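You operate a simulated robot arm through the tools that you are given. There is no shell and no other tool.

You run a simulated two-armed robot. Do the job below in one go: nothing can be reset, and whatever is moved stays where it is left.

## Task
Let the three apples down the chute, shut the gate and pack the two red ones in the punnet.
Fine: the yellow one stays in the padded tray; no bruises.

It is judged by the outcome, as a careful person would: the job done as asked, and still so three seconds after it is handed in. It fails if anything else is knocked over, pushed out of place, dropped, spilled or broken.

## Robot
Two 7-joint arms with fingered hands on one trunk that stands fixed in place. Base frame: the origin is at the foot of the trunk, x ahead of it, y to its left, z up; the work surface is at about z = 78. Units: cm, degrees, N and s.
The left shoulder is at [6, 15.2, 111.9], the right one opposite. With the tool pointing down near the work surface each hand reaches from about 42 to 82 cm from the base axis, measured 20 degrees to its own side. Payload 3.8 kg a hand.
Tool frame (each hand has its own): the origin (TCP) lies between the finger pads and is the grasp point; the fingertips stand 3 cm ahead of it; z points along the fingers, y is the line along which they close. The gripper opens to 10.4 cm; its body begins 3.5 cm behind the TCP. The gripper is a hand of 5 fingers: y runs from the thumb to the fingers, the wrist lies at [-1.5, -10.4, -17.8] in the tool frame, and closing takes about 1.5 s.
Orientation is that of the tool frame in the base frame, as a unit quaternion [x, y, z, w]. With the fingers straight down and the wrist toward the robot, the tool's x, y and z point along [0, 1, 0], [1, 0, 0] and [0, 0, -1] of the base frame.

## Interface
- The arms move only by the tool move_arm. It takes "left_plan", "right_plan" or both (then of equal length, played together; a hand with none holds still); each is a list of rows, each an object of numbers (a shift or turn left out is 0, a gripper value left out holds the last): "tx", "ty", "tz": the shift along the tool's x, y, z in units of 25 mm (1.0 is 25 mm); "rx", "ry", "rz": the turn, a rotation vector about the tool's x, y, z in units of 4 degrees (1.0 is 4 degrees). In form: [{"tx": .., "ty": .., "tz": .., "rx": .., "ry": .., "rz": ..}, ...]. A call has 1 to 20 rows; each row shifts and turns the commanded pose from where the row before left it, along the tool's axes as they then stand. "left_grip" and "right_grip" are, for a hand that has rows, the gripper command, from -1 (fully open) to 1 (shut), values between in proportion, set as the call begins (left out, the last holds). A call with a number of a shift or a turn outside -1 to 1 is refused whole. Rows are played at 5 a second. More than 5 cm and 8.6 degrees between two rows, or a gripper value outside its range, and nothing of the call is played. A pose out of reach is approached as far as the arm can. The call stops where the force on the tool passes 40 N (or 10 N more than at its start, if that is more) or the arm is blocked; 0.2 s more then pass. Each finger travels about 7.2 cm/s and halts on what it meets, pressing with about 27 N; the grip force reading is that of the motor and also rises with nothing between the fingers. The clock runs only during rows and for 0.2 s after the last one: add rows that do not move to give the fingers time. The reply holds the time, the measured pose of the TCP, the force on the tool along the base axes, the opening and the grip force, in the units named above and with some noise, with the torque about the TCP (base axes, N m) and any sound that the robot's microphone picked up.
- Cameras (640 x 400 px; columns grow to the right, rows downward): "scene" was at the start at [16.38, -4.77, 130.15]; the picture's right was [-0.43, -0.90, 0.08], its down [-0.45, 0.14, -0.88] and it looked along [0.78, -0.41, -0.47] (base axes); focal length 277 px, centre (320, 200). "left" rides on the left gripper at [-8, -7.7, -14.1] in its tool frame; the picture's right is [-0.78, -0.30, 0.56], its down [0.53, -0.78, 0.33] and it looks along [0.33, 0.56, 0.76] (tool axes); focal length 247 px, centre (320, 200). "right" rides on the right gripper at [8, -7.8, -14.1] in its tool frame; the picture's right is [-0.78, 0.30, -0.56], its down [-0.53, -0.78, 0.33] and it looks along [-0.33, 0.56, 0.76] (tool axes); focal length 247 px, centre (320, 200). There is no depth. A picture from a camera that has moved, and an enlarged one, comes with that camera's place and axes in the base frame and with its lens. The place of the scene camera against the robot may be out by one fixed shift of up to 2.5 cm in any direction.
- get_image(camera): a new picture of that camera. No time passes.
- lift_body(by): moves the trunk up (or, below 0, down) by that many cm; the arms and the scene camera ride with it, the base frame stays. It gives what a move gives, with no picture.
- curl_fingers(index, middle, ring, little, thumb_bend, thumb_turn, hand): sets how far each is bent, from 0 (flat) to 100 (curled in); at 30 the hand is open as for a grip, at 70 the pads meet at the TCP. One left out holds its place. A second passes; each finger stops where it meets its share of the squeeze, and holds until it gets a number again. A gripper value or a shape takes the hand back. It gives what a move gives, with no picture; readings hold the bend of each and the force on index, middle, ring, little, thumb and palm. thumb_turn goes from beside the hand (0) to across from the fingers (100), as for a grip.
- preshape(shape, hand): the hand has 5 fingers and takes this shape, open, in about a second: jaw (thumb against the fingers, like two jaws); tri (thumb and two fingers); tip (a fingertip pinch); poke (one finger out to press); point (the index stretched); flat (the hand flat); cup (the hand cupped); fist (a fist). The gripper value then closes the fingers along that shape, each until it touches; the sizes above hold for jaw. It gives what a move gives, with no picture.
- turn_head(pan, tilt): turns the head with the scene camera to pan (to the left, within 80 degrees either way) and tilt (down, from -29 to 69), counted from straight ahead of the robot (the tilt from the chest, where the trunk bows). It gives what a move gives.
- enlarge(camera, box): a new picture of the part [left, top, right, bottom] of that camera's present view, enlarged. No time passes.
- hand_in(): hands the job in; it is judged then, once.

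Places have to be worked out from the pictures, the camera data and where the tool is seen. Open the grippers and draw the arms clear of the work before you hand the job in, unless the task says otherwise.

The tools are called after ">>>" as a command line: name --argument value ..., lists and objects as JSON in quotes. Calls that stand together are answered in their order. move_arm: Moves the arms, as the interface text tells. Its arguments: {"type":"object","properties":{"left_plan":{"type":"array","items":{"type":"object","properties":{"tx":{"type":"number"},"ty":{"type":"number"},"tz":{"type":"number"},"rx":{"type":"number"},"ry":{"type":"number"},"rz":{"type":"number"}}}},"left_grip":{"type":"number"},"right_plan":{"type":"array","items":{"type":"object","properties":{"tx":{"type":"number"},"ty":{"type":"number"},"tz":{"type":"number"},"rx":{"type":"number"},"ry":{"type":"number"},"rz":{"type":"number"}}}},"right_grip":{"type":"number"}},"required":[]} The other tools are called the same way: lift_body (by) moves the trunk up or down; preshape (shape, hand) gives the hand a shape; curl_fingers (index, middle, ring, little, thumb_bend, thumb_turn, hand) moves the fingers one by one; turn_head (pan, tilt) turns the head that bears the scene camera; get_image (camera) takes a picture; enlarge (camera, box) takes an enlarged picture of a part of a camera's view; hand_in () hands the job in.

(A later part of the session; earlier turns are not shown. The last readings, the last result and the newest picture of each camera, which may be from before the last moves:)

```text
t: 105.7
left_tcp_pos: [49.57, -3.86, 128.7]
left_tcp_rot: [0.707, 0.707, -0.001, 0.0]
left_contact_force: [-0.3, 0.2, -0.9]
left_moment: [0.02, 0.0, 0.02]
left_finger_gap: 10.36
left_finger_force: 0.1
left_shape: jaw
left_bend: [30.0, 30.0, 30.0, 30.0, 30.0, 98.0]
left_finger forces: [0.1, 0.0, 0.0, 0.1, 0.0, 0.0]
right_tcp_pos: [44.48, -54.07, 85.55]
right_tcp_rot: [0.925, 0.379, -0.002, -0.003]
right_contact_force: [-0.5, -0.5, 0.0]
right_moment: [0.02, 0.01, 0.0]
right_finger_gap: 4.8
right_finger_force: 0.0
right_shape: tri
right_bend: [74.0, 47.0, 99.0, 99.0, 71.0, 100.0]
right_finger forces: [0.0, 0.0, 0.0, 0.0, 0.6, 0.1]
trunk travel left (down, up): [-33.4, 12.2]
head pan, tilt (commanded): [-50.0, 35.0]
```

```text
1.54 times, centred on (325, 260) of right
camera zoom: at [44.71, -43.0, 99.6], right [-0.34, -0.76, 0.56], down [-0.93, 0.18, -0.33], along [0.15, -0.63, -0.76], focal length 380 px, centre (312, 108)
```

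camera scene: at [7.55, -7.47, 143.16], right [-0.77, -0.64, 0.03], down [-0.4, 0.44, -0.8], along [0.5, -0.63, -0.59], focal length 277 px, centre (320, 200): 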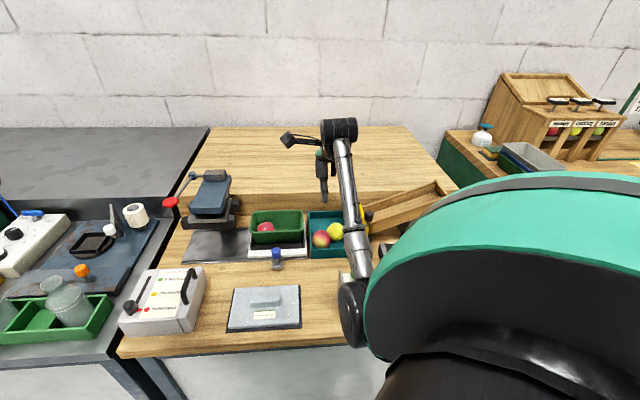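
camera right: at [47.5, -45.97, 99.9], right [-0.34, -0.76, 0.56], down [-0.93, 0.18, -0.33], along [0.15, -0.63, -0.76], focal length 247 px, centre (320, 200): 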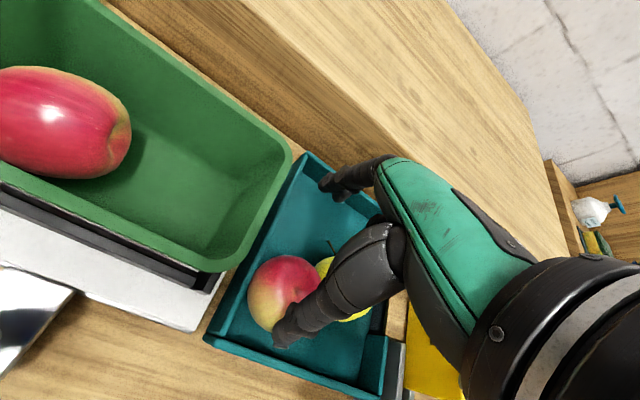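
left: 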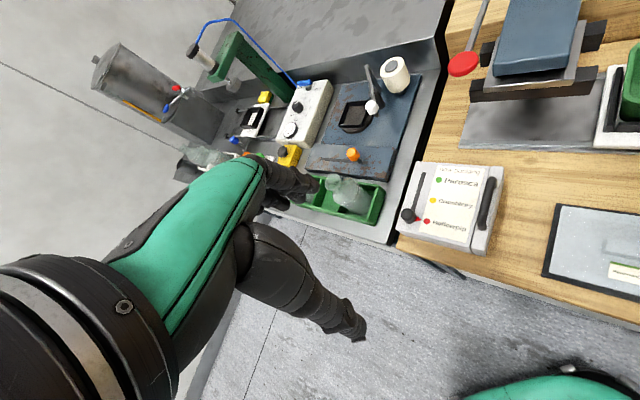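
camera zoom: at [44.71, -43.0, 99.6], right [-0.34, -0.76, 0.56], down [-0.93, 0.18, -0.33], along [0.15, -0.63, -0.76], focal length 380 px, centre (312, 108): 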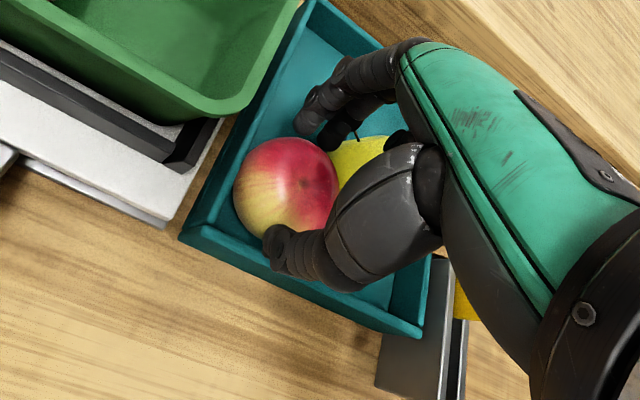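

The thumb just touches the apple near its equator. I use it to roll the apple 1.4 cm away from the near wall.

>>> move_arm --right_plan '[{"ty": 0.14}, {"ty": 0.14}, {"ty": 0.14}, {"ty": 0.14}]'

>>> enlarge --camera "right" --box '[200, 130, 450, 390]'

>>> enlarge --camera "scene" --box '[300, 210, 350, 260]'

```text
t: 106.7
left_tcp_pos: [49.6, -4.01, 128.68]
left_tcp_rot: [0.707, 0.707, 0.0, 0.001]
left_contact_force: [-0.8, -1.2, -0.4]
left_moment: [-0.01, 0.04, 0.02]
left_finger_gap: 10.38
left_finger_force: 0.1
left_shape: jaw
left_bend: [30.0, 30.0, 30.0, 30.0, 30.0, 98.0]
left_finger forces: [0.0, 0.1, 0.0, 0.0, 0.1, 0.1]
right_tcp_pos: [45.3, -55.09, 85.5]
right_tcp_rot: [0.925, 0.38, -0.002, -0.004]
right_contact_force: [-0.9, 1.4, 1.5]
right_moment: [0.04, 0.05, 0.02]
right_finger_gap: 4.84
right_finger_force: 0.1
right_shape: tri
right_bend: [74.0, 47.0, 99.0, 99.0, 71.0, 100.0]
right_finger forces: [0.0, 0.0, 0.1, 0.0, 1.8, 0.0]
trunk travel left (down, up): [-33.4, 12.2]
head pan, tilt (commanded): [-50.0, 35.0]
```

```text
1.54 times, centred on (325, 260) of right
camera zoom: at [45.65, -44.02, 99.54], right [-0.34, -0.76, 0.56], down [-0.93, 0.18, -0.33], along [0.15, -0.63, -0.76], focal length 380 px, centre (312, 108)
```

zoom: 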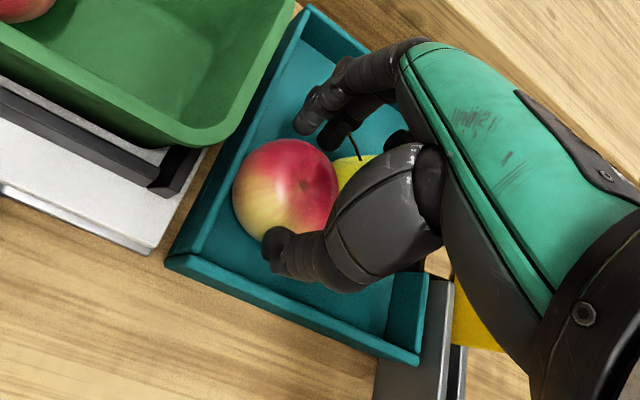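

```text
8.00 times, centred on (325, 235) of scene
camera zoom: at [7.58, -7.41, 143.16], right [-0.77, -0.64, 0.03], down [-0.4, 0.44, -0.8], along [0.5, -0.63, -0.59], focal length 2217 px, centre (280, -80)
```

zoom: 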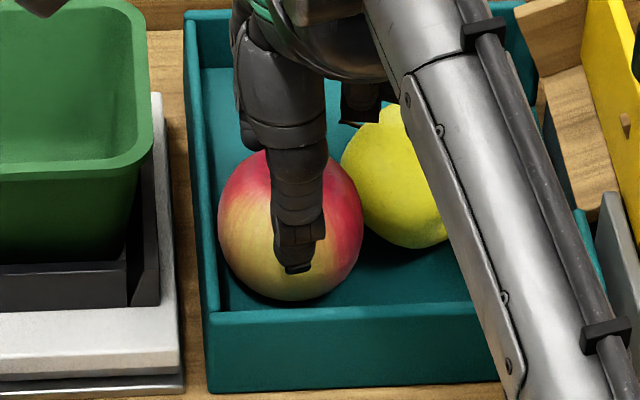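

The apple rolled along with the thumb (no damage, 1.8 N). I push 1 cm more so the thumb has room inside the wall.

>>> move_arm --right_plan '[{"ty": 0.14}, {"ty": 0.14}, {"ty": 0.14}]'

>>> enlarge --camera "right" --box '[200, 130, 450, 390]'

>>> enlarge --camera "scene" --box '[300, 210, 350, 260]'

```text
t: 107.5
left_tcp_pos: [49.68, -3.86, 128.69]
left_tcp_rot: [0.707, 0.707, 0.0, 0.0]
left_contact_force: [-0.3, 0.0, -0.8]
left_moment: [-0.01, -0.01, 0.01]
left_finger_gap: 10.36
left_finger_force: 0.0
left_shape: jaw
left_bend: [30.0, 30.0, 30.0, 30.0, 30.0, 98.0]
left_finger forces: [0.1, 0.0, 0.0, 0.1, 0.1, 0.0]
right_tcp_pos: [46.1, -55.85, 85.46]
right_tcp_rot: [0.925, 0.38, -0.002, -0.002]
right_contact_force: [-1.1, 0.3, 1.6]
right_moment: [0.03, 0.03, -0.01]
right_finger_gap: 4.84
right_finger_force: 0.1
right_shape: tri
right_bend: [74.0, 47.0, 99.0, 99.0, 71.0, 100.0]
right_finger forces: [0.1, 0.0, 0.0, 0.0, 1.6, 0.0]
trunk travel left (down, up): [-33.4, 12.2]
head pan, tilt (commanded): [-50.0, 35.0]
```

```text
1.54 times, centred on (325, 260) of right
camera zoom: at [46.38, -44.77, 99.57], right [-0.34, -0.76, 0.56], down [-0.93, 0.18, -0.33], along [0.15, -0.63, -0.76], focal length 380 px, centre (312, 108)
```

zoom: 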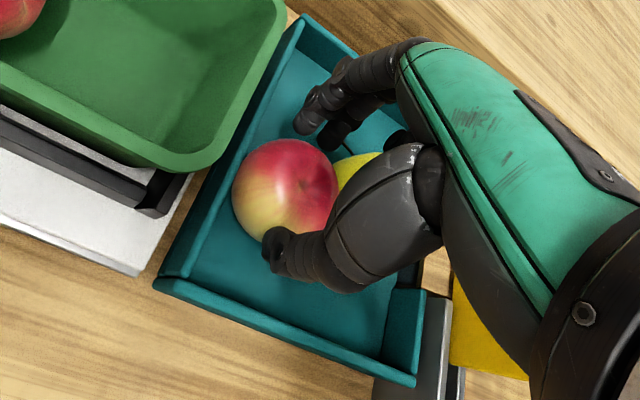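

```text
8.00 times, centred on (325, 235) of scene
camera zoom: at [7.57, -7.4, 143.16], right [-0.77, -0.64, 0.03], down [-0.4, 0.44, -0.8], along [0.5, -0.63, -0.59], focal length 2217 px, centre (280, -80)
```

zoom: 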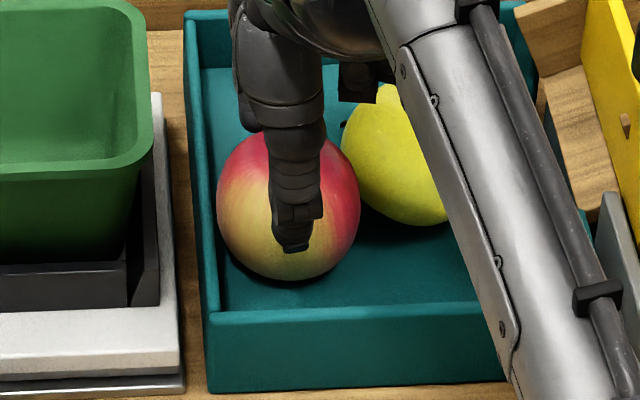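

The apple is now about 2 cm clear of the near wall. I open slightly to a 6 cm gap and lower the hand 1.3 cm so that the tips reach below the apple's equator.

>>> move_arm --right_plan '[{"tz": 0}, {"tz": 0}, {"tz": 0}, {"tz": 0.13}, {"tz": 0.13}, {"tz": 0.13}, {"tz": 0.13}]' --right_grip -0.18

>>> enlarge --camera "right" --box '[200, 130, 450, 390]'

>>> enlarge --camera "scene" --box '[300, 210, 350, 260]'

```text
t: 109.1
left_tcp_pos: [49.55, -3.84, 128.59]
left_tcp_rot: [0.708, 0.707, 0.001, 0.0]
left_contact_force: [0.6, -0.3, -0.2]
left_moment: [0.05, 0.04, 0.0]
left_finger_gap: 10.39
left_finger_force: 0.0
left_shape: jaw
left_bend: [30.0, 30.0, 30.0, 30.0, 30.0, 98.0]
left_finger forces: [0.0, 0.1, 0.0, 0.0, 0.0, 0.0]
right_tcp_pos: [46.19, -55.79, 84.0]
right_tcp_rot: [0.925, 0.379, -0.002, -0.003]
right_contact_force: [0.2, 0.1, -0.2]
right_moment: [0.03, 0.01, -0.03]
right_finger_gap: 6.12
right_finger_force: 0.0
right_shape: tri
right_bend: [74.0, 41.0, 99.0, 99.0, 65.0, 100.0]
right_finger forces: [0.0, 0.1, 0.0, 0.0, 0.3, 0.0]
trunk travel left (down, up): [-33.4, 12.2]
head pan, tilt (commanded): [-50.0, 35.0]
```

```text
1.54 times, centred on (325, 260) of right
camera zoom: at [46.49, -44.72, 98.26], right [-0.34, -0.76, 0.56], down [-0.93, 0.18, -0.33], along [0.15, -0.63, -0.76], focal length 380 px, centre (312, 108)
```

zoom: 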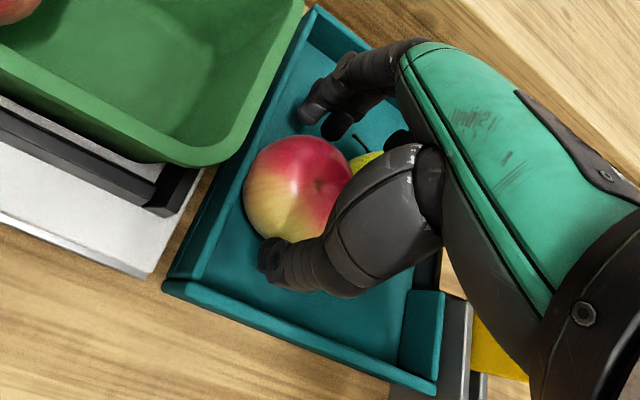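

```text
8.00 times, centred on (325, 235) of scene
camera zoom: at [7.59, -7.43, 143.16], right [-0.77, -0.64, 0.03], down [-0.4, 0.44, -0.8], along [0.5, -0.63, -0.59], focal length 2217 px, centre (280, -80)
```

zoom: 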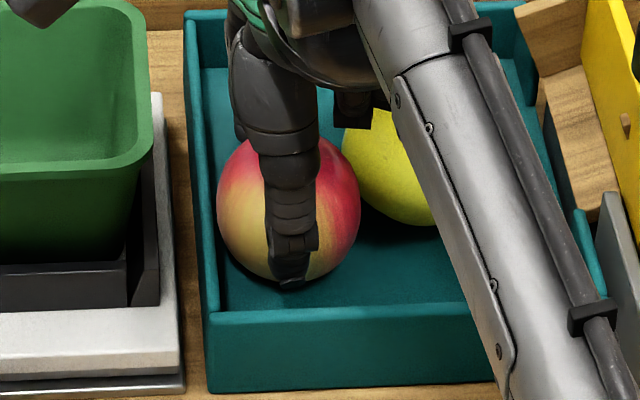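

The hand straddles the apple with tips below its equator and almost no force. I close on it.

>>> move_arm --right_plan '[{"tz": 0}, {"tz": 0}, {"tz": 0}, {"tz": 0}]' --right_grip -0.05

>>> move_arm --right_plan '[{"tz": 0}, {"tz": 0}, {"tz": 0}, {"tz": 0}]' --right_grip 0.05

>>> enlarge --camera "right" --box '[200, 130, 450, 390]'

```text
t: 110.1
left_tcp_pos: [49.59, -3.85, 128.65]
left_tcp_rot: [0.706, 0.708, 0.0, 0.0]
left_contact_force: [0.6, 0.1, 0.7]
left_moment: [0.04, -0.02, 0.0]
left_finger_gap: 10.39
left_finger_force: 0.0
left_shape: jaw
left_bend: [30.0, 30.0, 30.0, 30.0, 30.0, 98.0]
left_finger forces: [0.0, 0.0, 0.1, 0.0, 0.0, 0.1]
right_tcp_pos: [46.16, -55.81, 84.28]
right_tcp_rot: [0.925, 0.38, -0.002, -0.002]
right_contact_force: [-0.3, -0.1, 0.6]
right_moment: [0.0, 0.02, -0.01]
right_finger_gap: 5.55
right_finger_force: 0.0
right_shape: tri
right_bend: [74.0, 43.0, 99.0, 99.0, 68.0, 100.0]
right_finger forces: [0.0, 0.0, 0.0, 0.1, 0.5, 0.0]
trunk travel left (down, up): [-33.4, 12.2]
head pan, tilt (commanded): [-50.0, 35.0]
```

```text
t: 111.1
left_tcp_pos: [49.57, -3.86, 128.7]
left_tcp_rot: [0.707, 0.707, 0.001, 0.001]
left_contact_force: [0.2, 0.6, -0.4]
left_moment: [0.02, -0.01, -0.01]
left_finger_gap: 10.36
left_finger_force: 0.0
left_shape: jaw
left_bend: [30.0, 30.0, 30.0, 30.0, 30.0, 98.0]
left_finger forces: [0.1, 0.1, 0.1, 0.0, 0.0, 0.0]
right_tcp_pos: [46.12, -55.77, 84.25]
right_tcp_rot: [0.925, 0.38, -0.002, -0.001]
right_contact_force: [0.6, 1.2, 1.6]
right_moment: [0.05, 0.03, -0.02]
right_finger_gap: 4.7
right_finger_force: 27.3
right_shape: tri
right_bend: [74.0, 47.0, 100.0, 100.0, 71.0, 100.0]
right_finger forces: [11.4, 11.9, 0.0, 0.0, 23.8, 0.1]
trunk travel left (down, up): [-33.4, 12.2]
head pan, tilt (commanded): [-50.0, 35.0]
```

```text
1.54 times, centred on (325, 260) of right
camera zoom: at [46.49, -44.72, 98.29], right [-0.34, -0.76, 0.56], down [-0.93, 0.18, -0.33], along [0.15, -0.63, -0.76], focal length 380 px, centre (312, 108)
```

zoom: 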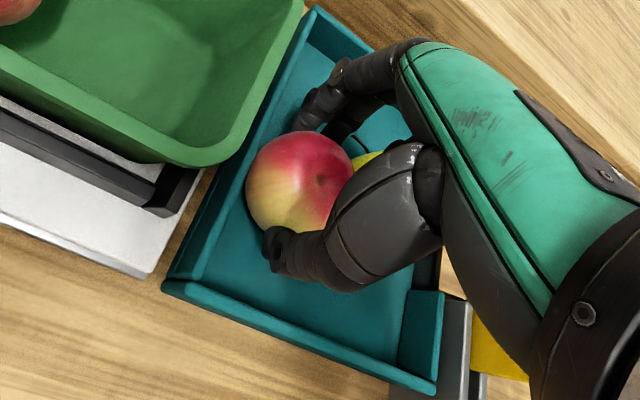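

The second red apple is held evenly by thumb, index and middle. I lift slowly and check.

>>> move_arm --right_plan '[{"tz": -0.15}, {"tz": -0.25}, {"tz": -0.4}, {"tz": -0.4}]'

>>> enlarge --camera "right" --box '[200, 130, 450, 390]'

```text
t: 112.1
left_tcp_pos: [49.44, -4.04, 128.57]
left_tcp_rot: [0.707, 0.707, 0.0, 0.0]
left_contact_force: [-0.2, -0.7, 0.8]
left_moment: [0.01, -0.01, -0.01]
left_finger_gap: 10.38
left_finger_force: 0.1
left_shape: jaw
left_bend: [30.0, 30.0, 30.0, 30.0, 30.0, 98.0]
left_finger forces: [0.0, 0.1, 0.0, 0.0, 0.0, 0.0]
right_tcp_pos: [46.21, -55.94, 87.21]
right_tcp_rot: [0.925, 0.379, -0.003, -0.003]
right_contact_force: [-0.2, -0.3, -0.3]
right_moment: [0.0, 0.0, -0.01]
right_finger_gap: 4.71
right_finger_force: 26.9
right_shape: tri
right_bend: [74.0, 47.0, 100.0, 100.0, 71.0, 100.0]
right_finger forces: [11.4, 12.0, 0.0, 0.1, 23.3, 0.0]
trunk travel left (down, up): [-33.4, 12.2]
head pan, tilt (commanded): [-50.0, 35.0]
```

```text
1.54 times, centred on (325, 260) of right
camera zoom: at [46.52, -44.75, 101.23], right [-0.34, -0.76, 0.56], down [-0.93, 0.18, -0.33], along [0.15, -0.63, -0.76], focal length 380 px, centre (312, 108)
```

zoom: 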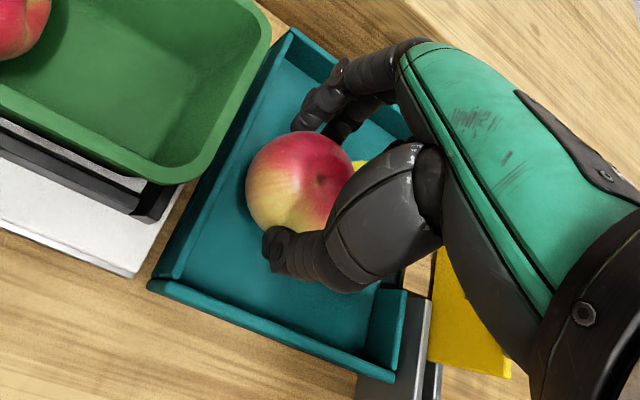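

The second apple is lifted cleanly and the yellow one stays in the tray. I raise it to z ≈ 102, turn the hand 47° and carry it over the punnet's right half.

>>> move_arm --right_plan '[{"tz": -0.74}, {"tz": -0.74}, {"tz": -0.74}, {"tz": -0.74}, {"tz": -0.74}, {"tz": -0.74}, {"tz": -0.74}, {"tz": -0.74}]'

>>> move_arm --right_plan '[{"rz": 0.98}, {"rz": 0.98}, {"rz": 0.98}, {"rz": 0.98}, {"rz": 0.98}, {"rz": 0.98}, {"rz": 0.98}, {"rz": 0.98}, {"rz": 0.98}, {"rz": 0.98}, {"rz": 0.98}, {"rz": 0.98}, {"tx": 0.592, "ty": -0.525}, {"tx": 0.592, "ty": -0.525}, {"tx": 0.592, "ty": -0.525}, {"tx": 0.592, "ty": -0.525}, {"tx": 0.592, "ty": -0.525}]'

>>> get_image --camera "right"

>>> get_image --camera "scene"

```text
t: 113.9
left_tcp_pos: [49.57, -3.87, 128.52]
left_tcp_rot: [0.707, 0.707, -0.001, 0.001]
left_contact_force: [-0.6, -0.3, 0.0]
left_moment: [0.01, -0.01, -0.01]
left_finger_gap: 10.38
left_finger_force: 0.0
left_shape: jaw
left_bend: [30.0, 30.0, 30.0, 30.0, 30.0, 98.0]
left_finger forces: [0.0, 0.1, 0.0, 0.0, 0.1, 0.1]
right_tcp_pos: [46.33, -56.03, 102.24]
right_tcp_rot: [0.925, 0.379, -0.002, -0.002]
right_contact_force: [-0.3, 0.7, -0.3]
right_moment: [-0.01, 0.0, -0.01]
right_finger_gap: 4.68
right_finger_force: 26.7
right_shape: tri
right_bend: [74.0, 47.0, 100.0, 100.0, 71.0, 100.0]
right_finger forces: [11.4, 12.1, 0.1, 0.1, 23.2, 0.1]
trunk travel left (down, up): [-33.4, 12.2]
head pan, tilt (commanded): [-50.0, 35.0]
```

```text
t: 117.5
left_tcp_pos: [49.69, -3.85, 128.55]
left_tcp_rot: [0.707, 0.707, -0.001, -0.001]
left_contact_force: [0.1, -0.5, 0.4]
left_moment: [-0.02, 0.02, 0.0]
left_finger_gap: 10.36
left_finger_force: 0.0
left_shape: jaw
left_bend: [30.0, 30.0, 30.0, 30.0, 30.0, 98.0]
left_finger forces: [0.0, 0.0, 0.0, 0.1, 0.1, 0.1]
right_tcp_pos: [54.01, -49.72, 101.9]
right_tcp_rot: [1.0, -0.022, -0.004, -0.001]
right_contact_force: [0.5, -0.3, -0.9]
right_moment: [0.01, -0.05, -0.03]
right_finger_gap: 4.71
right_finger_force: 27.0
right_shape: tri
right_bend: [74.0, 47.0, 100.0, 100.0, 71.0, 100.0]
right_finger forces: [11.3, 12.0, 0.0, 0.0, 23.2, 0.0]
trunk travel left (down, up): [-33.4, 12.2]
head pan, tilt (commanded): [-50.0, 35.0]
```

```text
taken
camera right: at [62.55, -42.3, 115.87], right [-0.78, -0.26, 0.56], down [-0.5, 0.8, -0.33], along [-0.36, -0.54, -0.76], focal length 247 px, centre (320, 200)
```

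right: 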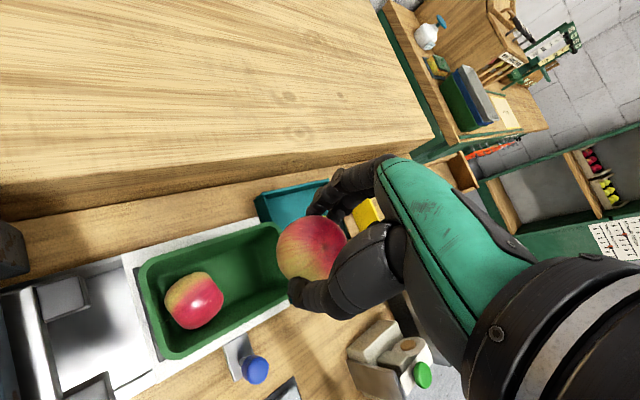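

```text
taken
camera scene: at [7.67, -7.4, 143.15], right [-0.77, -0.64, 0.03], down [-0.4, 0.44, -0.8], along [0.5, -0.63, -0.59], focal length 277 px, centre (320, 200)
```

scene: 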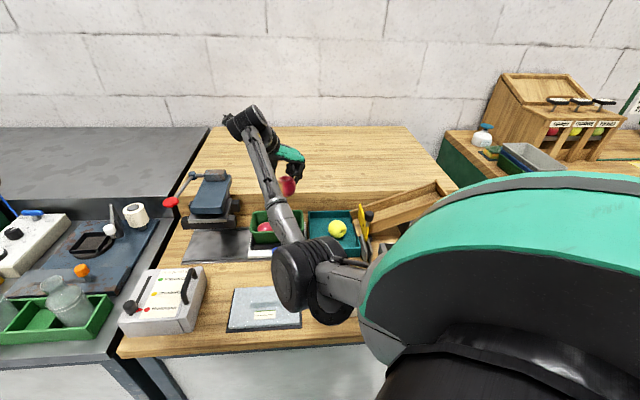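

The apple hangs over the right half; apple A is still at the left end. I lower to z ≈ 92 and check alignment with the rim.

>>> move_arm --right_plan '[{"tz": 0.79}, {"tz": 0.79}, {"tz": 0.79}, {"tz": 0.79}, {"tz": 0.79}]'

>>> get_image --camera "right"

>>> enlarge --camera "scene" --box '[230, 180, 350, 280]'

```text
t: 118.7
left_tcp_pos: [49.57, -3.97, 128.58]
left_tcp_rot: [0.707, 0.707, -0.001, -0.001]
left_contact_force: [0.1, 0.7, 0.5]
left_moment: [0.03, 0.0, 0.02]
left_finger_gap: 10.4
left_finger_force: 0.1
left_shape: jaw
left_bend: [30.0, 30.0, 30.0, 30.0, 30.0, 98.0]
left_finger forces: [0.0, 0.1, 0.1, 0.0, 0.0, 0.0]
right_tcp_pos: [54.13, -49.91, 91.93]
right_tcp_rot: [1.0, -0.023, -0.002, -0.002]
right_contact_force: [-0.1, 0.6, -0.3]
right_moment: [0.03, -0.03, -0.02]
right_finger_gap: 4.68
right_finger_force: 27.2
right_shape: tri
right_bend: [74.0, 47.0, 100.0, 100.0, 71.0, 100.0]
right_finger forces: [11.4, 12.0, 0.0, 0.0, 23.2, 0.1]
trunk travel left (down, up): [-33.4, 12.2]
head pan, tilt (commanded): [-50.0, 35.0]
```

```text
taken
camera right: at [62.56, -42.44, 105.94], right [-0.78, -0.26, 0.56], down [-0.5, 0.8, -0.33], along [-0.36, -0.54, -0.76], focal length 247 px, centre (320, 200)
```

right: 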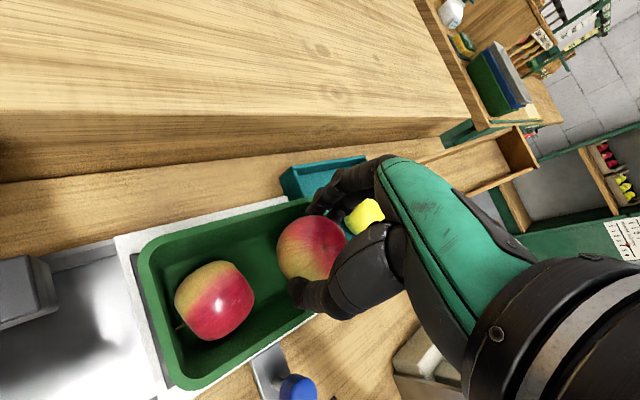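

```text
4.00 times, centred on (290, 230) of scene
camera zoom: at [7.65, -7.45, 143.15], right [-0.77, -0.64, 0.03], down [-0.4, 0.44, -0.8], along [0.5, -0.63, -0.6], focal length 1109 px, centre (440, 80)
```

zoom: 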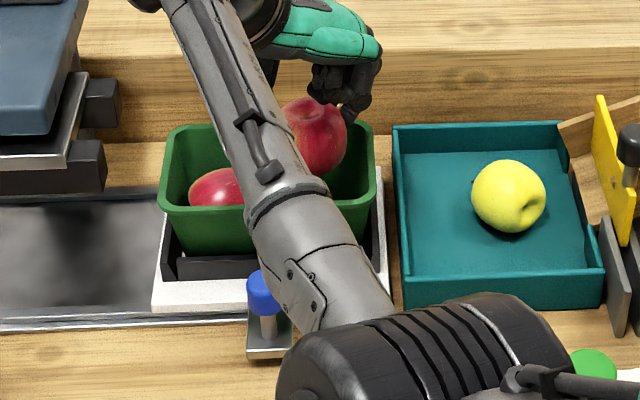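

The yellow apple remains in the tray, and the red one is over the right half. I adjust about 0.45 cm toward the punnet's centreline and lower 4 cm slowly.

>>> move_arm --right_plan '[{"tx": -0.08, "ty": -0.167}, {"tz": 0.31}, {"tz": 0.31}, {"tz": 0.31}, {"tz": 0.31}, {"tz": 0.31}]'

>>> enlarge --camera "right" --box '[130, 130, 450, 390]'

>>> enlarge --camera "scene" --box '[250, 190, 330, 260]'

```text
t: 120.1
left_tcp_pos: [49.65, -3.81, 128.59]
left_tcp_rot: [0.707, 0.708, -0.001, 0.0]
left_contact_force: [0.8, 0.7, 0.0]
left_moment: [-0.02, -0.04, -0.03]
left_finger_gap: 10.37
left_finger_force: 0.1
left_shape: jaw
left_bend: [30.0, 30.0, 30.0, 30.0, 30.0, 98.0]
left_finger forces: [0.1, 0.1, 0.0, 0.0, 0.0, 0.0]
right_tcp_pos: [53.73, -49.31, 88.08]
right_tcp_rot: [1.0, -0.021, -0.003, -0.002]
right_contact_force: [2.0, 0.1, 0.1]
right_moment: [-0.04, -0.01, 0.0]
right_finger_gap: 4.68
right_finger_force: 27.4
right_shape: tri
right_bend: [74.0, 47.0, 100.0, 100.0, 71.0, 100.0]
right_finger forces: [11.4, 14.1, 0.0, 0.1, 23.7, 0.0]
trunk travel left (down, up): [-33.4, 12.2]
head pan, tilt (commanded): [-50.0, 35.0]
```

```text
1.54 times, centred on (290, 260) of right
camera zoom: at [62.04, -41.93, 102.1], right [-0.78, -0.26, 0.56], down [-0.5, 0.8, -0.33], along [-0.36, -0.54, -0.76], focal length 380 px, centre (366, 108)
```

zoom: 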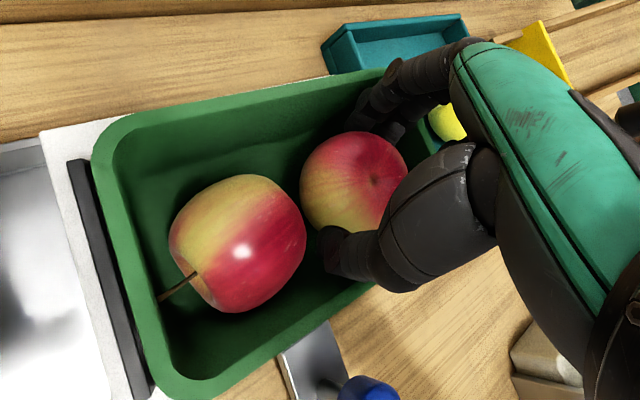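

```text
5.71 times, centred on (290, 225) of scene
camera zoom: at [7.63, -7.4, 143.15], right [-0.77, -0.64, 0.03], down [-0.4, 0.44, -0.8], along [0.5, -0.63, -0.59], focal length 1584 px, centre (491, 57)
```

zoom: 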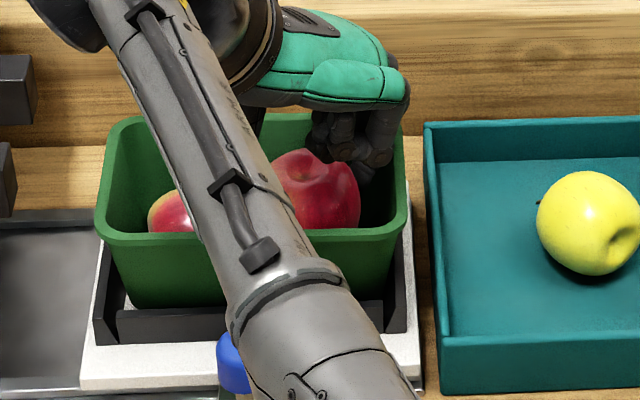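

The middle finger lightly touches the punnet's right wall (2 N). I shift 0.35 cm to the left, away from it, before lowering further.

>>> move_arm --right_plan '[{"tx": 0.125, "ty": -0.075}, {"tz": 0}]'

>>> enlarge --camera "right" --box '[130, 130, 450, 390]'

```text
t: 120.7
left_tcp_pos: [49.62, -3.93, 128.68]
left_tcp_rot: [0.707, 0.708, -0.001, -0.001]
left_contact_force: [1.2, 0.4, 0.1]
left_moment: [0.01, -0.03, 0.03]
left_finger_gap: 10.36
left_finger_force: 0.0
left_shape: jaw
left_bend: [30.0, 30.0, 30.0, 30.0, 30.0, 98.0]
left_finger forces: [0.1, 0.0, 0.0, 0.0, 0.0, 0.1]
right_tcp_pos: [54.0, -48.96, 88.11]
right_tcp_rot: [1.0, -0.021, -0.003, -0.002]
right_contact_force: [0.4, 0.2, 0.5]
right_moment: [-0.01, -0.01, -0.01]
right_finger_gap: 4.67
right_finger_force: 27.0
right_shape: tri
right_bend: [74.0, 47.0, 100.0, 100.0, 71.0, 100.0]
right_finger forces: [11.7, 12.2, 0.0, 0.1, 23.4, 0.1]
trunk travel left (down, up): [-33.4, 12.2]
head pan, tilt (commanded): [-50.0, 35.0]
```

```text
1.54 times, centred on (290, 260) of right
camera zoom: at [62.43, -41.74, 102.1], right [-0.78, -0.26, 0.56], down [-0.5, 0.8, -0.33], along [-0.36, -0.54, -0.76], focal length 380 px, centre (366, 108)
```

zoom: 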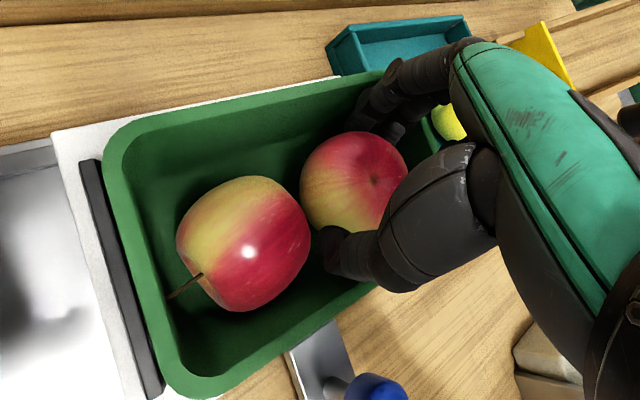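

Contact is gone. I lower 1.2 cm, then check.

>>> move_arm --right_plan '[{"tz": 0.12}, {"tz": 0.12}, {"tz": 0.12}, {"tz": 0.12}]'

>>> enlarge --camera "right" --box '[130, 130, 450, 390]'

```text
t: 121.7
left_tcp_pos: [49.57, -3.75, 128.71]
left_tcp_rot: [0.707, 0.707, 0.0, 0.0]
left_contact_force: [0.2, -0.4, 0.5]
left_moment: [-0.02, -0.03, 0.0]
left_finger_gap: 10.36
left_finger_force: 0.0
left_shape: jaw
left_bend: [30.0, 30.0, 30.0, 30.0, 30.0, 98.0]
left_finger forces: [0.0, 0.1, 0.1, 0.1, 0.1, 0.0]
right_tcp_pos: [53.83, -49.03, 87.09]
right_tcp_rot: [1.0, -0.021, -0.002, 0.0]
right_contact_force: [0.0, 0.2, 2.1]
right_moment: [-0.01, 0.05, 0.07]
right_finger_gap: 4.67
right_finger_force: 27.1
right_shape: tri
right_bend: [74.0, 47.0, 100.0, 100.0, 70.0, 100.0]
right_finger forces: [11.3, 14.8, 0.0, 0.0, 26.0, 0.1]
trunk travel left (down, up): [-33.4, 12.2]
head pan, tilt (commanded): [-50.0, 35.0]
```

```text
1.54 times, centred on (290, 260) of right
camera zoom: at [62.34, -41.63, 101.03], right [-0.79, -0.26, 0.56], down [-0.5, 0.8, -0.33], along [-0.36, -0.54, -0.76], focal length 380 px, centre (366, 108)
```

zoom: 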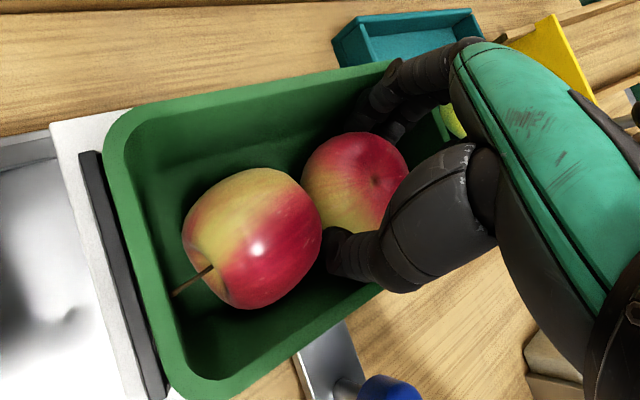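

Light contact (about 3.5 N): the second apple now nudges the first one, which rolls left as intended. I continue down in small steps.

>>> move_arm --right_plan '[{"tz": 0.08}, {"tz": 0.08}, {"tz": 0.08}]'

>>> enlarge --camera "right" --box '[130, 130, 450, 390]'

>>> enlarge --camera "scene" --box '[250, 190, 330, 260]'

```text
t: 122.5
left_tcp_pos: [49.58, -3.91, 128.71]
left_tcp_rot: [0.707, 0.707, 0.001, 0.0]
left_contact_force: [0.7, 1.0, -0.5]
left_moment: [0.0, -0.02, 0.01]
left_finger_gap: 10.37
left_finger_force: 0.0
left_shape: jaw
left_bend: [30.0, 30.0, 30.0, 30.0, 30.0, 98.0]
left_finger forces: [0.0, 0.0, 0.0, 0.0, 0.1, 0.0]
right_tcp_pos: [53.9, -48.95, 86.38]
right_tcp_rot: [1.0, -0.02, -0.002, -0.002]
right_contact_force: [0.7, 2.5, 1.6]
right_moment: [-0.1, 0.03, 0.08]
right_finger_gap: 4.67
right_finger_force: 26.9
right_shape: tri
right_bend: [74.0, 47.0, 100.0, 100.0, 70.0, 100.0]
right_finger forces: [11.2, 16.7, 0.0, 0.0, 25.4, 0.0]
trunk travel left (down, up): [-33.4, 12.2]
head pan, tilt (commanded): [-50.0, 35.0]
```

```text
1.54 times, centred on (290, 260) of right
camera zoom: at [62.4, -41.58, 100.46], right [-0.79, -0.26, 0.56], down [-0.5, 0.8, -0.33], along [-0.36, -0.54, -0.76], focal length 380 px, centre (366, 108)
```

zoom: 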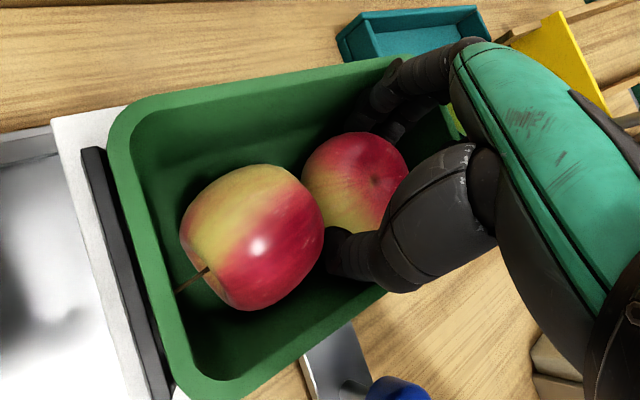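

```text
5.71 times, centred on (290, 225) of scene
camera zoom: at [7.62, -7.37, 143.16], right [-0.77, -0.64, 0.03], down [-0.4, 0.44, -0.8], along [0.5, -0.63, -0.59], focal length 1584 px, centre (491, 57)
```

zoom: 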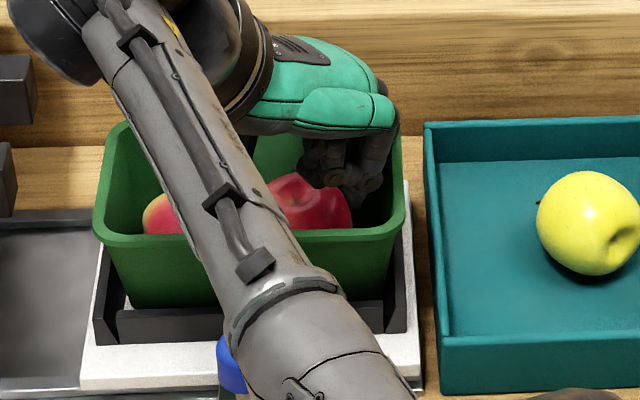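

The middle finger brushes the punnet's right-far corner (about 2.6 N). I shift 0.3 cm away from that corner and lower 0.5 cm more.

>>> move_arm --right_plan '[{"tx": 0.024, "ty": -0.114}, {"tz": 0.1}, {"tz": 0.1}]'

```text
t: 123.3
left_tcp_pos: [49.54, -3.89, 128.5]
left_tcp_rot: [0.707, 0.707, 0.0, -0.001]
left_contact_force: [-0.5, -0.7, -1.2]
left_moment: [-0.01, -0.01, 0.0]
left_finger_gap: 10.38
left_finger_force: 0.0
left_shape: jaw
left_bend: [30.0, 30.0, 30.0, 30.0, 30.0, 98.0]
left_finger forces: [0.0, 0.0, 0.0, 0.1, 0.0, 0.0]
right_tcp_pos: [54.07, -48.73, 86.0]
right_tcp_rot: [1.0, -0.021, -0.003, -0.001]
right_contact_force: [1.5, 0.0, -0.2]
right_moment: [0.02, 0.02, -0.02]
right_finger_gap: 4.67
right_finger_force: 27.1
right_shape: tri
right_bend: [74.0, 47.0, 100.0, 100.0, 71.0, 100.0]
right_finger forces: [11.6, 13.9, 0.0, 0.0, 26.1, 0.0]
trunk travel left (down, up): [-33.4, 12.2]
head pan, tilt (commanded): [-50.0, 35.0]
```

Forces dropped to about 1.5 N. Another 0.5 cm down.

>>> move_arm --right_plan '[{"tz": 0.1}, {"tz": 0.1}, {"tz": 0}]'

>>> enlarge --camera "right" --box '[130, 130, 450, 390]'

```text
t: 124.1
left_tcp_pos: [49.54, -3.69, 128.63]
left_tcp_rot: [0.706, 0.708, 0.0, 0.0]
left_contact_force: [0.0, 0.2, -0.7]
left_moment: [-0.01, 0.01, 0.03]
left_finger_gap: 10.37
left_finger_force: 0.1
left_shape: jaw
left_bend: [30.0, 30.0, 30.0, 30.0, 30.0, 98.0]
left_finger forces: [0.0, 0.0, 0.0, 0.0, 0.0, 0.1]
right_tcp_pos: [54.1, -48.59, 85.64]
right_tcp_rot: [1.0, -0.021, -0.001, 0.0]
right_contact_force: [4.0, 0.5, 12.2]
right_moment: [-0.11, 0.13, 0.11]
right_finger_gap: 4.67
right_finger_force: 26.9
right_shape: tri
right_bend: [74.0, 47.0, 100.0, 100.0, 71.0, 100.0]
right_finger forces: [12.6, 20.7, 0.0, 0.0, 29.7, 0.1]
trunk travel left (down, up): [-33.4, 12.2]
head pan, tilt (commanded): [-50.0, 35.0]
```

```text
1.54 times, centred on (290, 260) of right
camera zoom: at [62.43, -41.28, 99.64], right [-0.79, -0.26, 0.56], down [-0.5, 0.8, -0.33], along [-0.36, -0.54, -0.76], focal length 380 px, centre (366, 108)
```

zoom: 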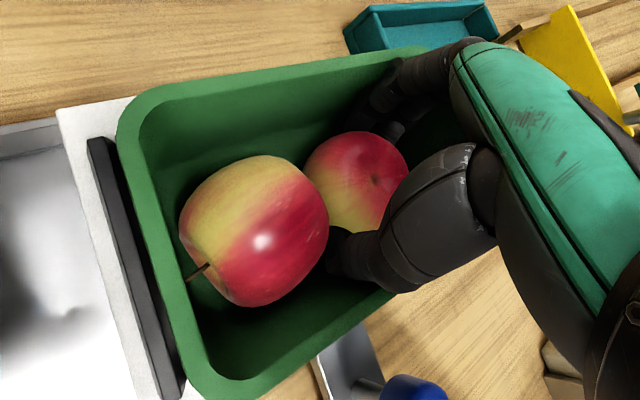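

The apple now rests on the punnet floor (12 N at the same floor height as the first). I ease up 0.2 cm and open just slightly to release it.

>>> move_arm --right_plan '[{"tz": -0.08}, {"tz": -0.04}, {"tz": 0}]'

>>> move_arm --right_plan '[{"tz": 0}, {"tz": 0}, {"tz": 0}, {"tz": 0}]' --right_grip -0.02

>>> enlarge --camera "right" --box '[130, 130, 450, 390]'

>>> enlarge --camera "scene" --box '[250, 190, 330, 260]'

```text
t: 124.9
left_tcp_pos: [49.53, -3.84, 128.64]
left_tcp_rot: [0.707, 0.707, -0.001, -0.001]
left_contact_force: [-0.9, 0.2, -0.6]
left_moment: [0.01, -0.02, -0.02]
left_finger_gap: 10.36
left_finger_force: 0.0
left_shape: jaw
left_bend: [30.0, 30.0, 30.0, 30.0, 30.0, 98.0]
left_finger forces: [0.0, 0.1, 0.0, 0.0, 0.0, 0.0]
right_tcp_pos: [54.09, -48.55, 85.67]
right_tcp_rot: [1.0, -0.021, -0.003, -0.002]
right_contact_force: [5.1, 1.4, 4.3]
right_moment: [-0.01, 0.03, 0.11]
right_finger_gap: 4.69
right_finger_force: 27.2
right_shape: tri
right_bend: [74.0, 47.0, 100.0, 100.0, 71.0, 100.0]
right_finger forces: [12.5, 19.2, 0.1, 0.0, 27.4, 0.0]
trunk travel left (down, up): [-33.4, 12.2]
head pan, tilt (commanded): [-50.0, 35.0]
```

```text
t: 125.9
left_tcp_pos: [49.61, -3.88, 128.66]
left_tcp_rot: [0.707, 0.707, -0.001, -0.001]
left_contact_force: [0.2, 0.4, 0.1]
left_moment: [-0.05, 0.01, 0.02]
left_finger_gap: 10.35
left_finger_force: 0.0
left_shape: jaw
left_bend: [30.0, 30.0, 30.0, 30.0, 30.0, 98.0]
left_finger forces: [0.1, 0.1, 0.1, 0.0, 0.0, 0.0]
right_tcp_pos: [53.92, -48.56, 85.75]
right_tcp_rot: [1.0, -0.023, -0.003, -0.002]
right_contact_force: [1.9, 1.8, 2.0]
right_moment: [-0.01, 0.02, 0.02]
right_finger_gap: 5.15
right_finger_force: 0.1
right_shape: tri
right_bend: [74.0, 45.0, 99.0, 99.0, 69.0, 100.0]
right_finger forces: [0.0, 5.9, 0.1, 0.1, 4.2, 0.1]
trunk travel left (down, up): [-33.4, 12.2]
head pan, tilt (commanded): [-50.0, 35.0]
```

```text
1.54 times, centred on (290, 260) of right
camera zoom: at [62.38, -41.38, 99.74], right [-0.78, -0.26, 0.56], down [-0.5, 0.8, -0.33], along [-0.36, -0.54, -0.76], focal length 380 px, centre (366, 108)
```

zoom: 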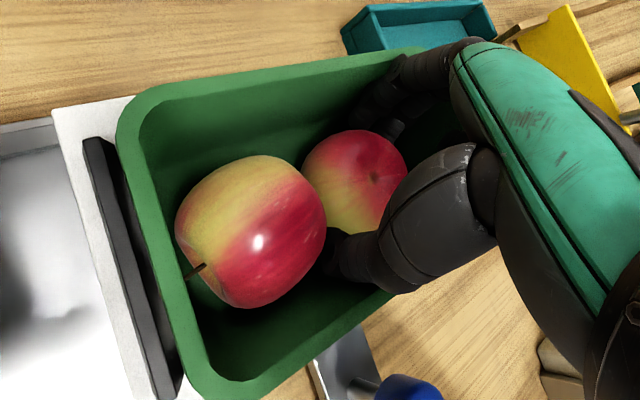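

```text
5.71 times, centred on (290, 225) of scene
camera zoom: at [7.62, -7.37, 143.16], right [-0.77, -0.64, 0.03], down [-0.4, 0.44, -0.8], along [0.5, -0.63, -0.59], focal length 1584 px, centre (491, 57)
```

zoom: 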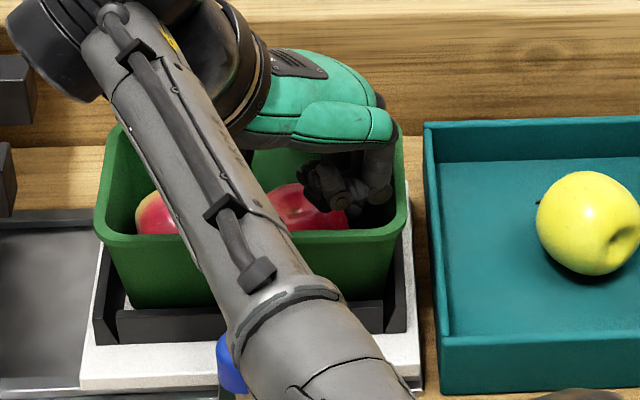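

The apple is essentially released (index 0 N; middle and thumb only brush the walls). I raise the hand 0.5 cm carefully and check that nothing is dragged.

>>> move_arm --right_plan '[{"tz": -0.1}, {"tz": -0.1}, {"tz": 0}]'

>>> enlarge --camera "right" --box '[130, 130, 450, 390]'

>>> enlarge --camera "scene" --box '[250, 190, 330, 260]'

```text
t: 126.7
left_tcp_pos: [49.63, -3.83, 128.54]
left_tcp_rot: [0.707, 0.707, 0.0, -0.002]
left_contact_force: [-0.1, 0.0, 0.5]
left_moment: [0.0, 0.0, 0.01]
left_finger_gap: 10.39
left_finger_force: 0.0
left_shape: jaw
left_bend: [30.0, 30.0, 30.0, 30.0, 30.0, 98.0]
left_finger forces: [0.1, 0.1, 0.0, 0.0, 0.0, 0.0]
right_tcp_pos: [54.06, -48.89, 86.26]
right_tcp_rot: [1.0, -0.022, -0.003, -0.001]
right_contact_force: [2.1, 2.4, -0.9]
right_moment: [0.02, 0.05, 0.05]
right_finger_gap: 5.23
right_finger_force: 0.0
right_shape: tri
right_bend: [74.0, 45.0, 99.0, 99.0, 69.0, 100.0]
right_finger forces: [0.0, 2.0, 0.2, 0.0, 0.1, 0.1]
trunk travel left (down, up): [-33.4, 12.2]
head pan, tilt (commanded): [-50.0, 35.0]
```

```text
1.54 times, centred on (290, 260) of right
camera zoom: at [62.4, -41.46, 100.24], right [-0.78, -0.26, 0.56], down [-0.5, 0.8, -0.33], along [-0.36, -0.54, -0.76], focal length 380 px, centre (366, 108)
```

zoom: 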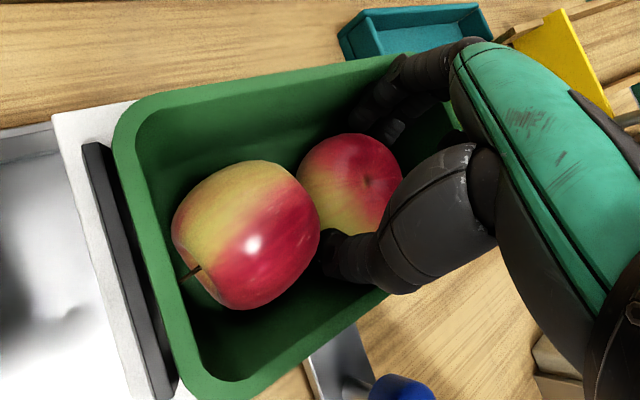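

```text
5.71 times, centred on (290, 225) of scene
camera zoom: at [7.64, -7.4, 143.15], right [-0.77, -0.64, 0.03], down [-0.4, 0.44, -0.8], along [0.5, -0.63, -0.59], focal length 1584 px, centre (491, 57)
```

zoom: 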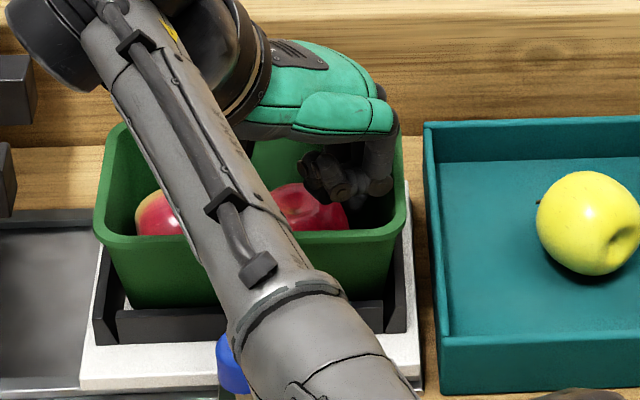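

The apple stays down while the hand rises; only the middle finger brushes the right wall (2 N). I keep rising, with a tiny shift to the left.

>>> move_arm --right_plan '[{"tz": -0.12, "tx": 0.03, "ty": -0.03}, {"tz": -0.16, "tx": 0.03, "ty": -0.03}, {"tz": -0.2}, {"tz": -0.3}]'

>>> enlarge --camera "right" --box '[130, 130, 450, 390]'

>>> enlarge --camera "scene" --box '[250, 190, 330, 260]'

```text
t: 127.7
left_tcp_pos: [49.63, -3.96, 128.57]
left_tcp_rot: [0.707, 0.707, 0.0, 0.001]
left_contact_force: [-0.2, 0.8, -0.8]
left_moment: [0.02, -0.04, 0.02]
left_finger_gap: 10.36
left_finger_force: 0.0
left_shape: jaw
left_bend: [30.0, 30.0, 30.0, 30.0, 30.0, 98.0]
left_finger forces: [0.0, 0.0, 0.1, 0.1, 0.0, 0.1]
right_tcp_pos: [54.16, -48.61, 88.06]
right_tcp_rot: [1.0, -0.022, -0.003, -0.002]
right_contact_force: [0.4, 0.6, -0.1]
right_moment: [0.0, -0.02, -0.01]
right_finger_gap: 5.28
right_finger_force: 0.1
right_shape: tri
right_bend: [74.0, 44.0, 99.0, 99.0, 69.0, 100.0]
right_finger forces: [0.1, 0.0, 0.0, 0.0, 0.0, 0.0]
trunk travel left (down, up): [-33.4, 12.2]
head pan, tilt (commanded): [-50.0, 35.0]
```

```text
1.54 times, centred on (290, 260) of right
camera zoom: at [62.54, -41.28, 102.26], right [-0.79, -0.26, 0.56], down [-0.5, 0.8, -0.33], along [-0.36, -0.54, -0.76], focal length 380 px, centre (366, 108)
```

zoom: 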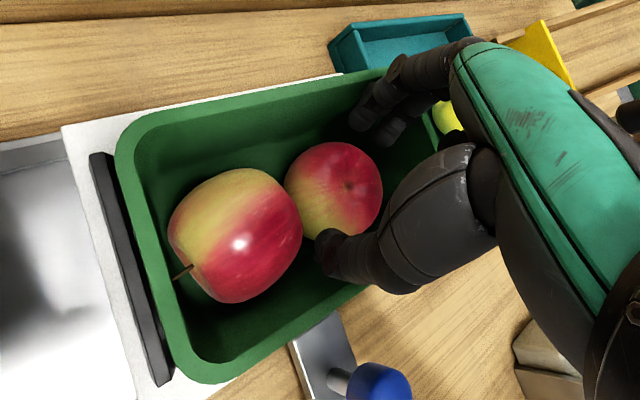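

```text
5.71 times, centred on (290, 225) of scene
camera zoom: at [7.6, -7.43, 143.16], right [-0.77, -0.64, 0.03], down [-0.4, 0.44, -0.8], along [0.5, -0.63, -0.59], focal length 1584 px, centre (491, 57)
```

zoom: 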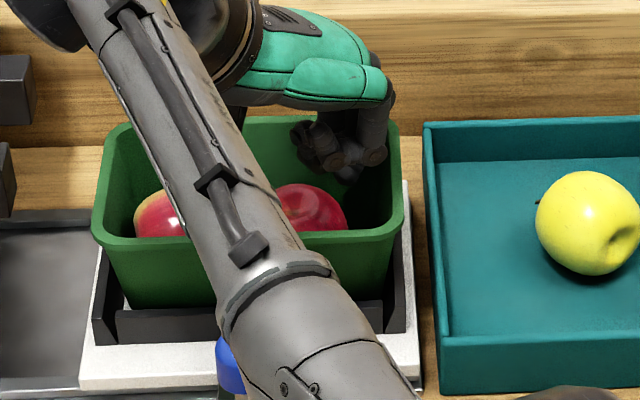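

Both red apples lie side by side in the punnet and the hand is free of contact. I raise the hand straight up well clear.

>>> move_arm --right_plan '[{"tz": -0.4}, {"tz": -0.6}, {"tz": -0.8}, {"tz": -0.8}, {"tz": -0.8}, {"tz": -0.8}, {"tz": -0.8}, {"tz": -0.8}]'

>>> get_image --camera "right"

>>> get_image --camera "scene"

```text
t: 129.5
left_tcp_pos: [49.55, -4.01, 128.64]
left_tcp_rot: [0.707, 0.707, 0.0, 0.001]
left_contact_force: [0.4, -0.1, 0.9]
left_moment: [-0.02, 0.0, 0.04]
left_finger_gap: 10.37
left_finger_force: 0.1
left_shape: jaw
left_bend: [30.0, 30.0, 30.0, 30.0, 30.0, 98.0]
left_finger forces: [0.1, 0.1, 0.0, 0.0, 0.0, 0.1]
right_tcp_pos: [54.06, -48.69, 102.49]
right_tcp_rot: [1.0, -0.021, -0.004, -0.001]
right_contact_force: [0.0, 0.5, 0.4]
right_moment: [0.02, -0.01, 0.01]
right_finger_gap: 5.28
right_finger_force: 0.0
right_shape: tri
right_bend: [74.0, 44.0, 99.0, 99.0, 69.0, 100.0]
right_finger forces: [0.0, 0.0, 0.0, 0.0, 0.0, 0.0]
trunk travel left (down, up): [-33.4, 12.2]
head pan, tilt (commanded): [-50.0, 35.0]
```

```text
taken
camera right: at [62.4, -41.36, 116.61], right [-0.78, -0.26, 0.56], down [-0.5, 0.8, -0.33], along [-0.36, -0.54, -0.76], focal length 247 px, centre (320, 200)
```

right: 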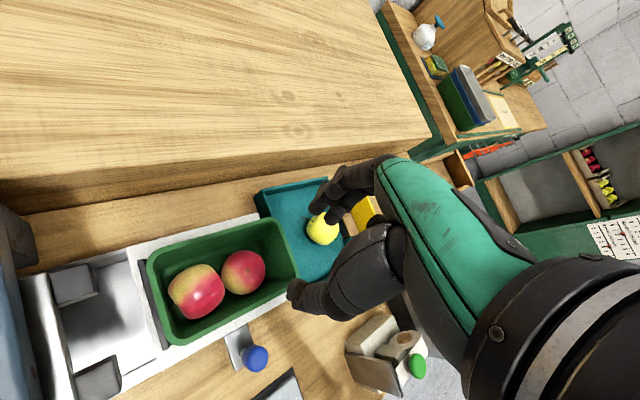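

```text
taken
camera scene: at [7.6, -7.41, 143.16], right [-0.77, -0.64, 0.03], down [-0.4, 0.44, -0.8], along [0.5, -0.63, -0.59], focal length 277 px, centre (320, 200)
```

scene: 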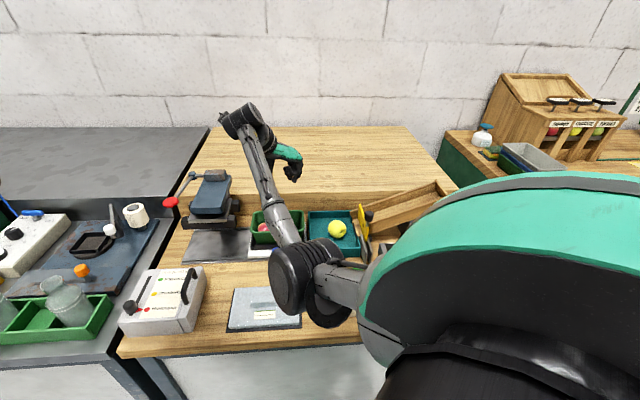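

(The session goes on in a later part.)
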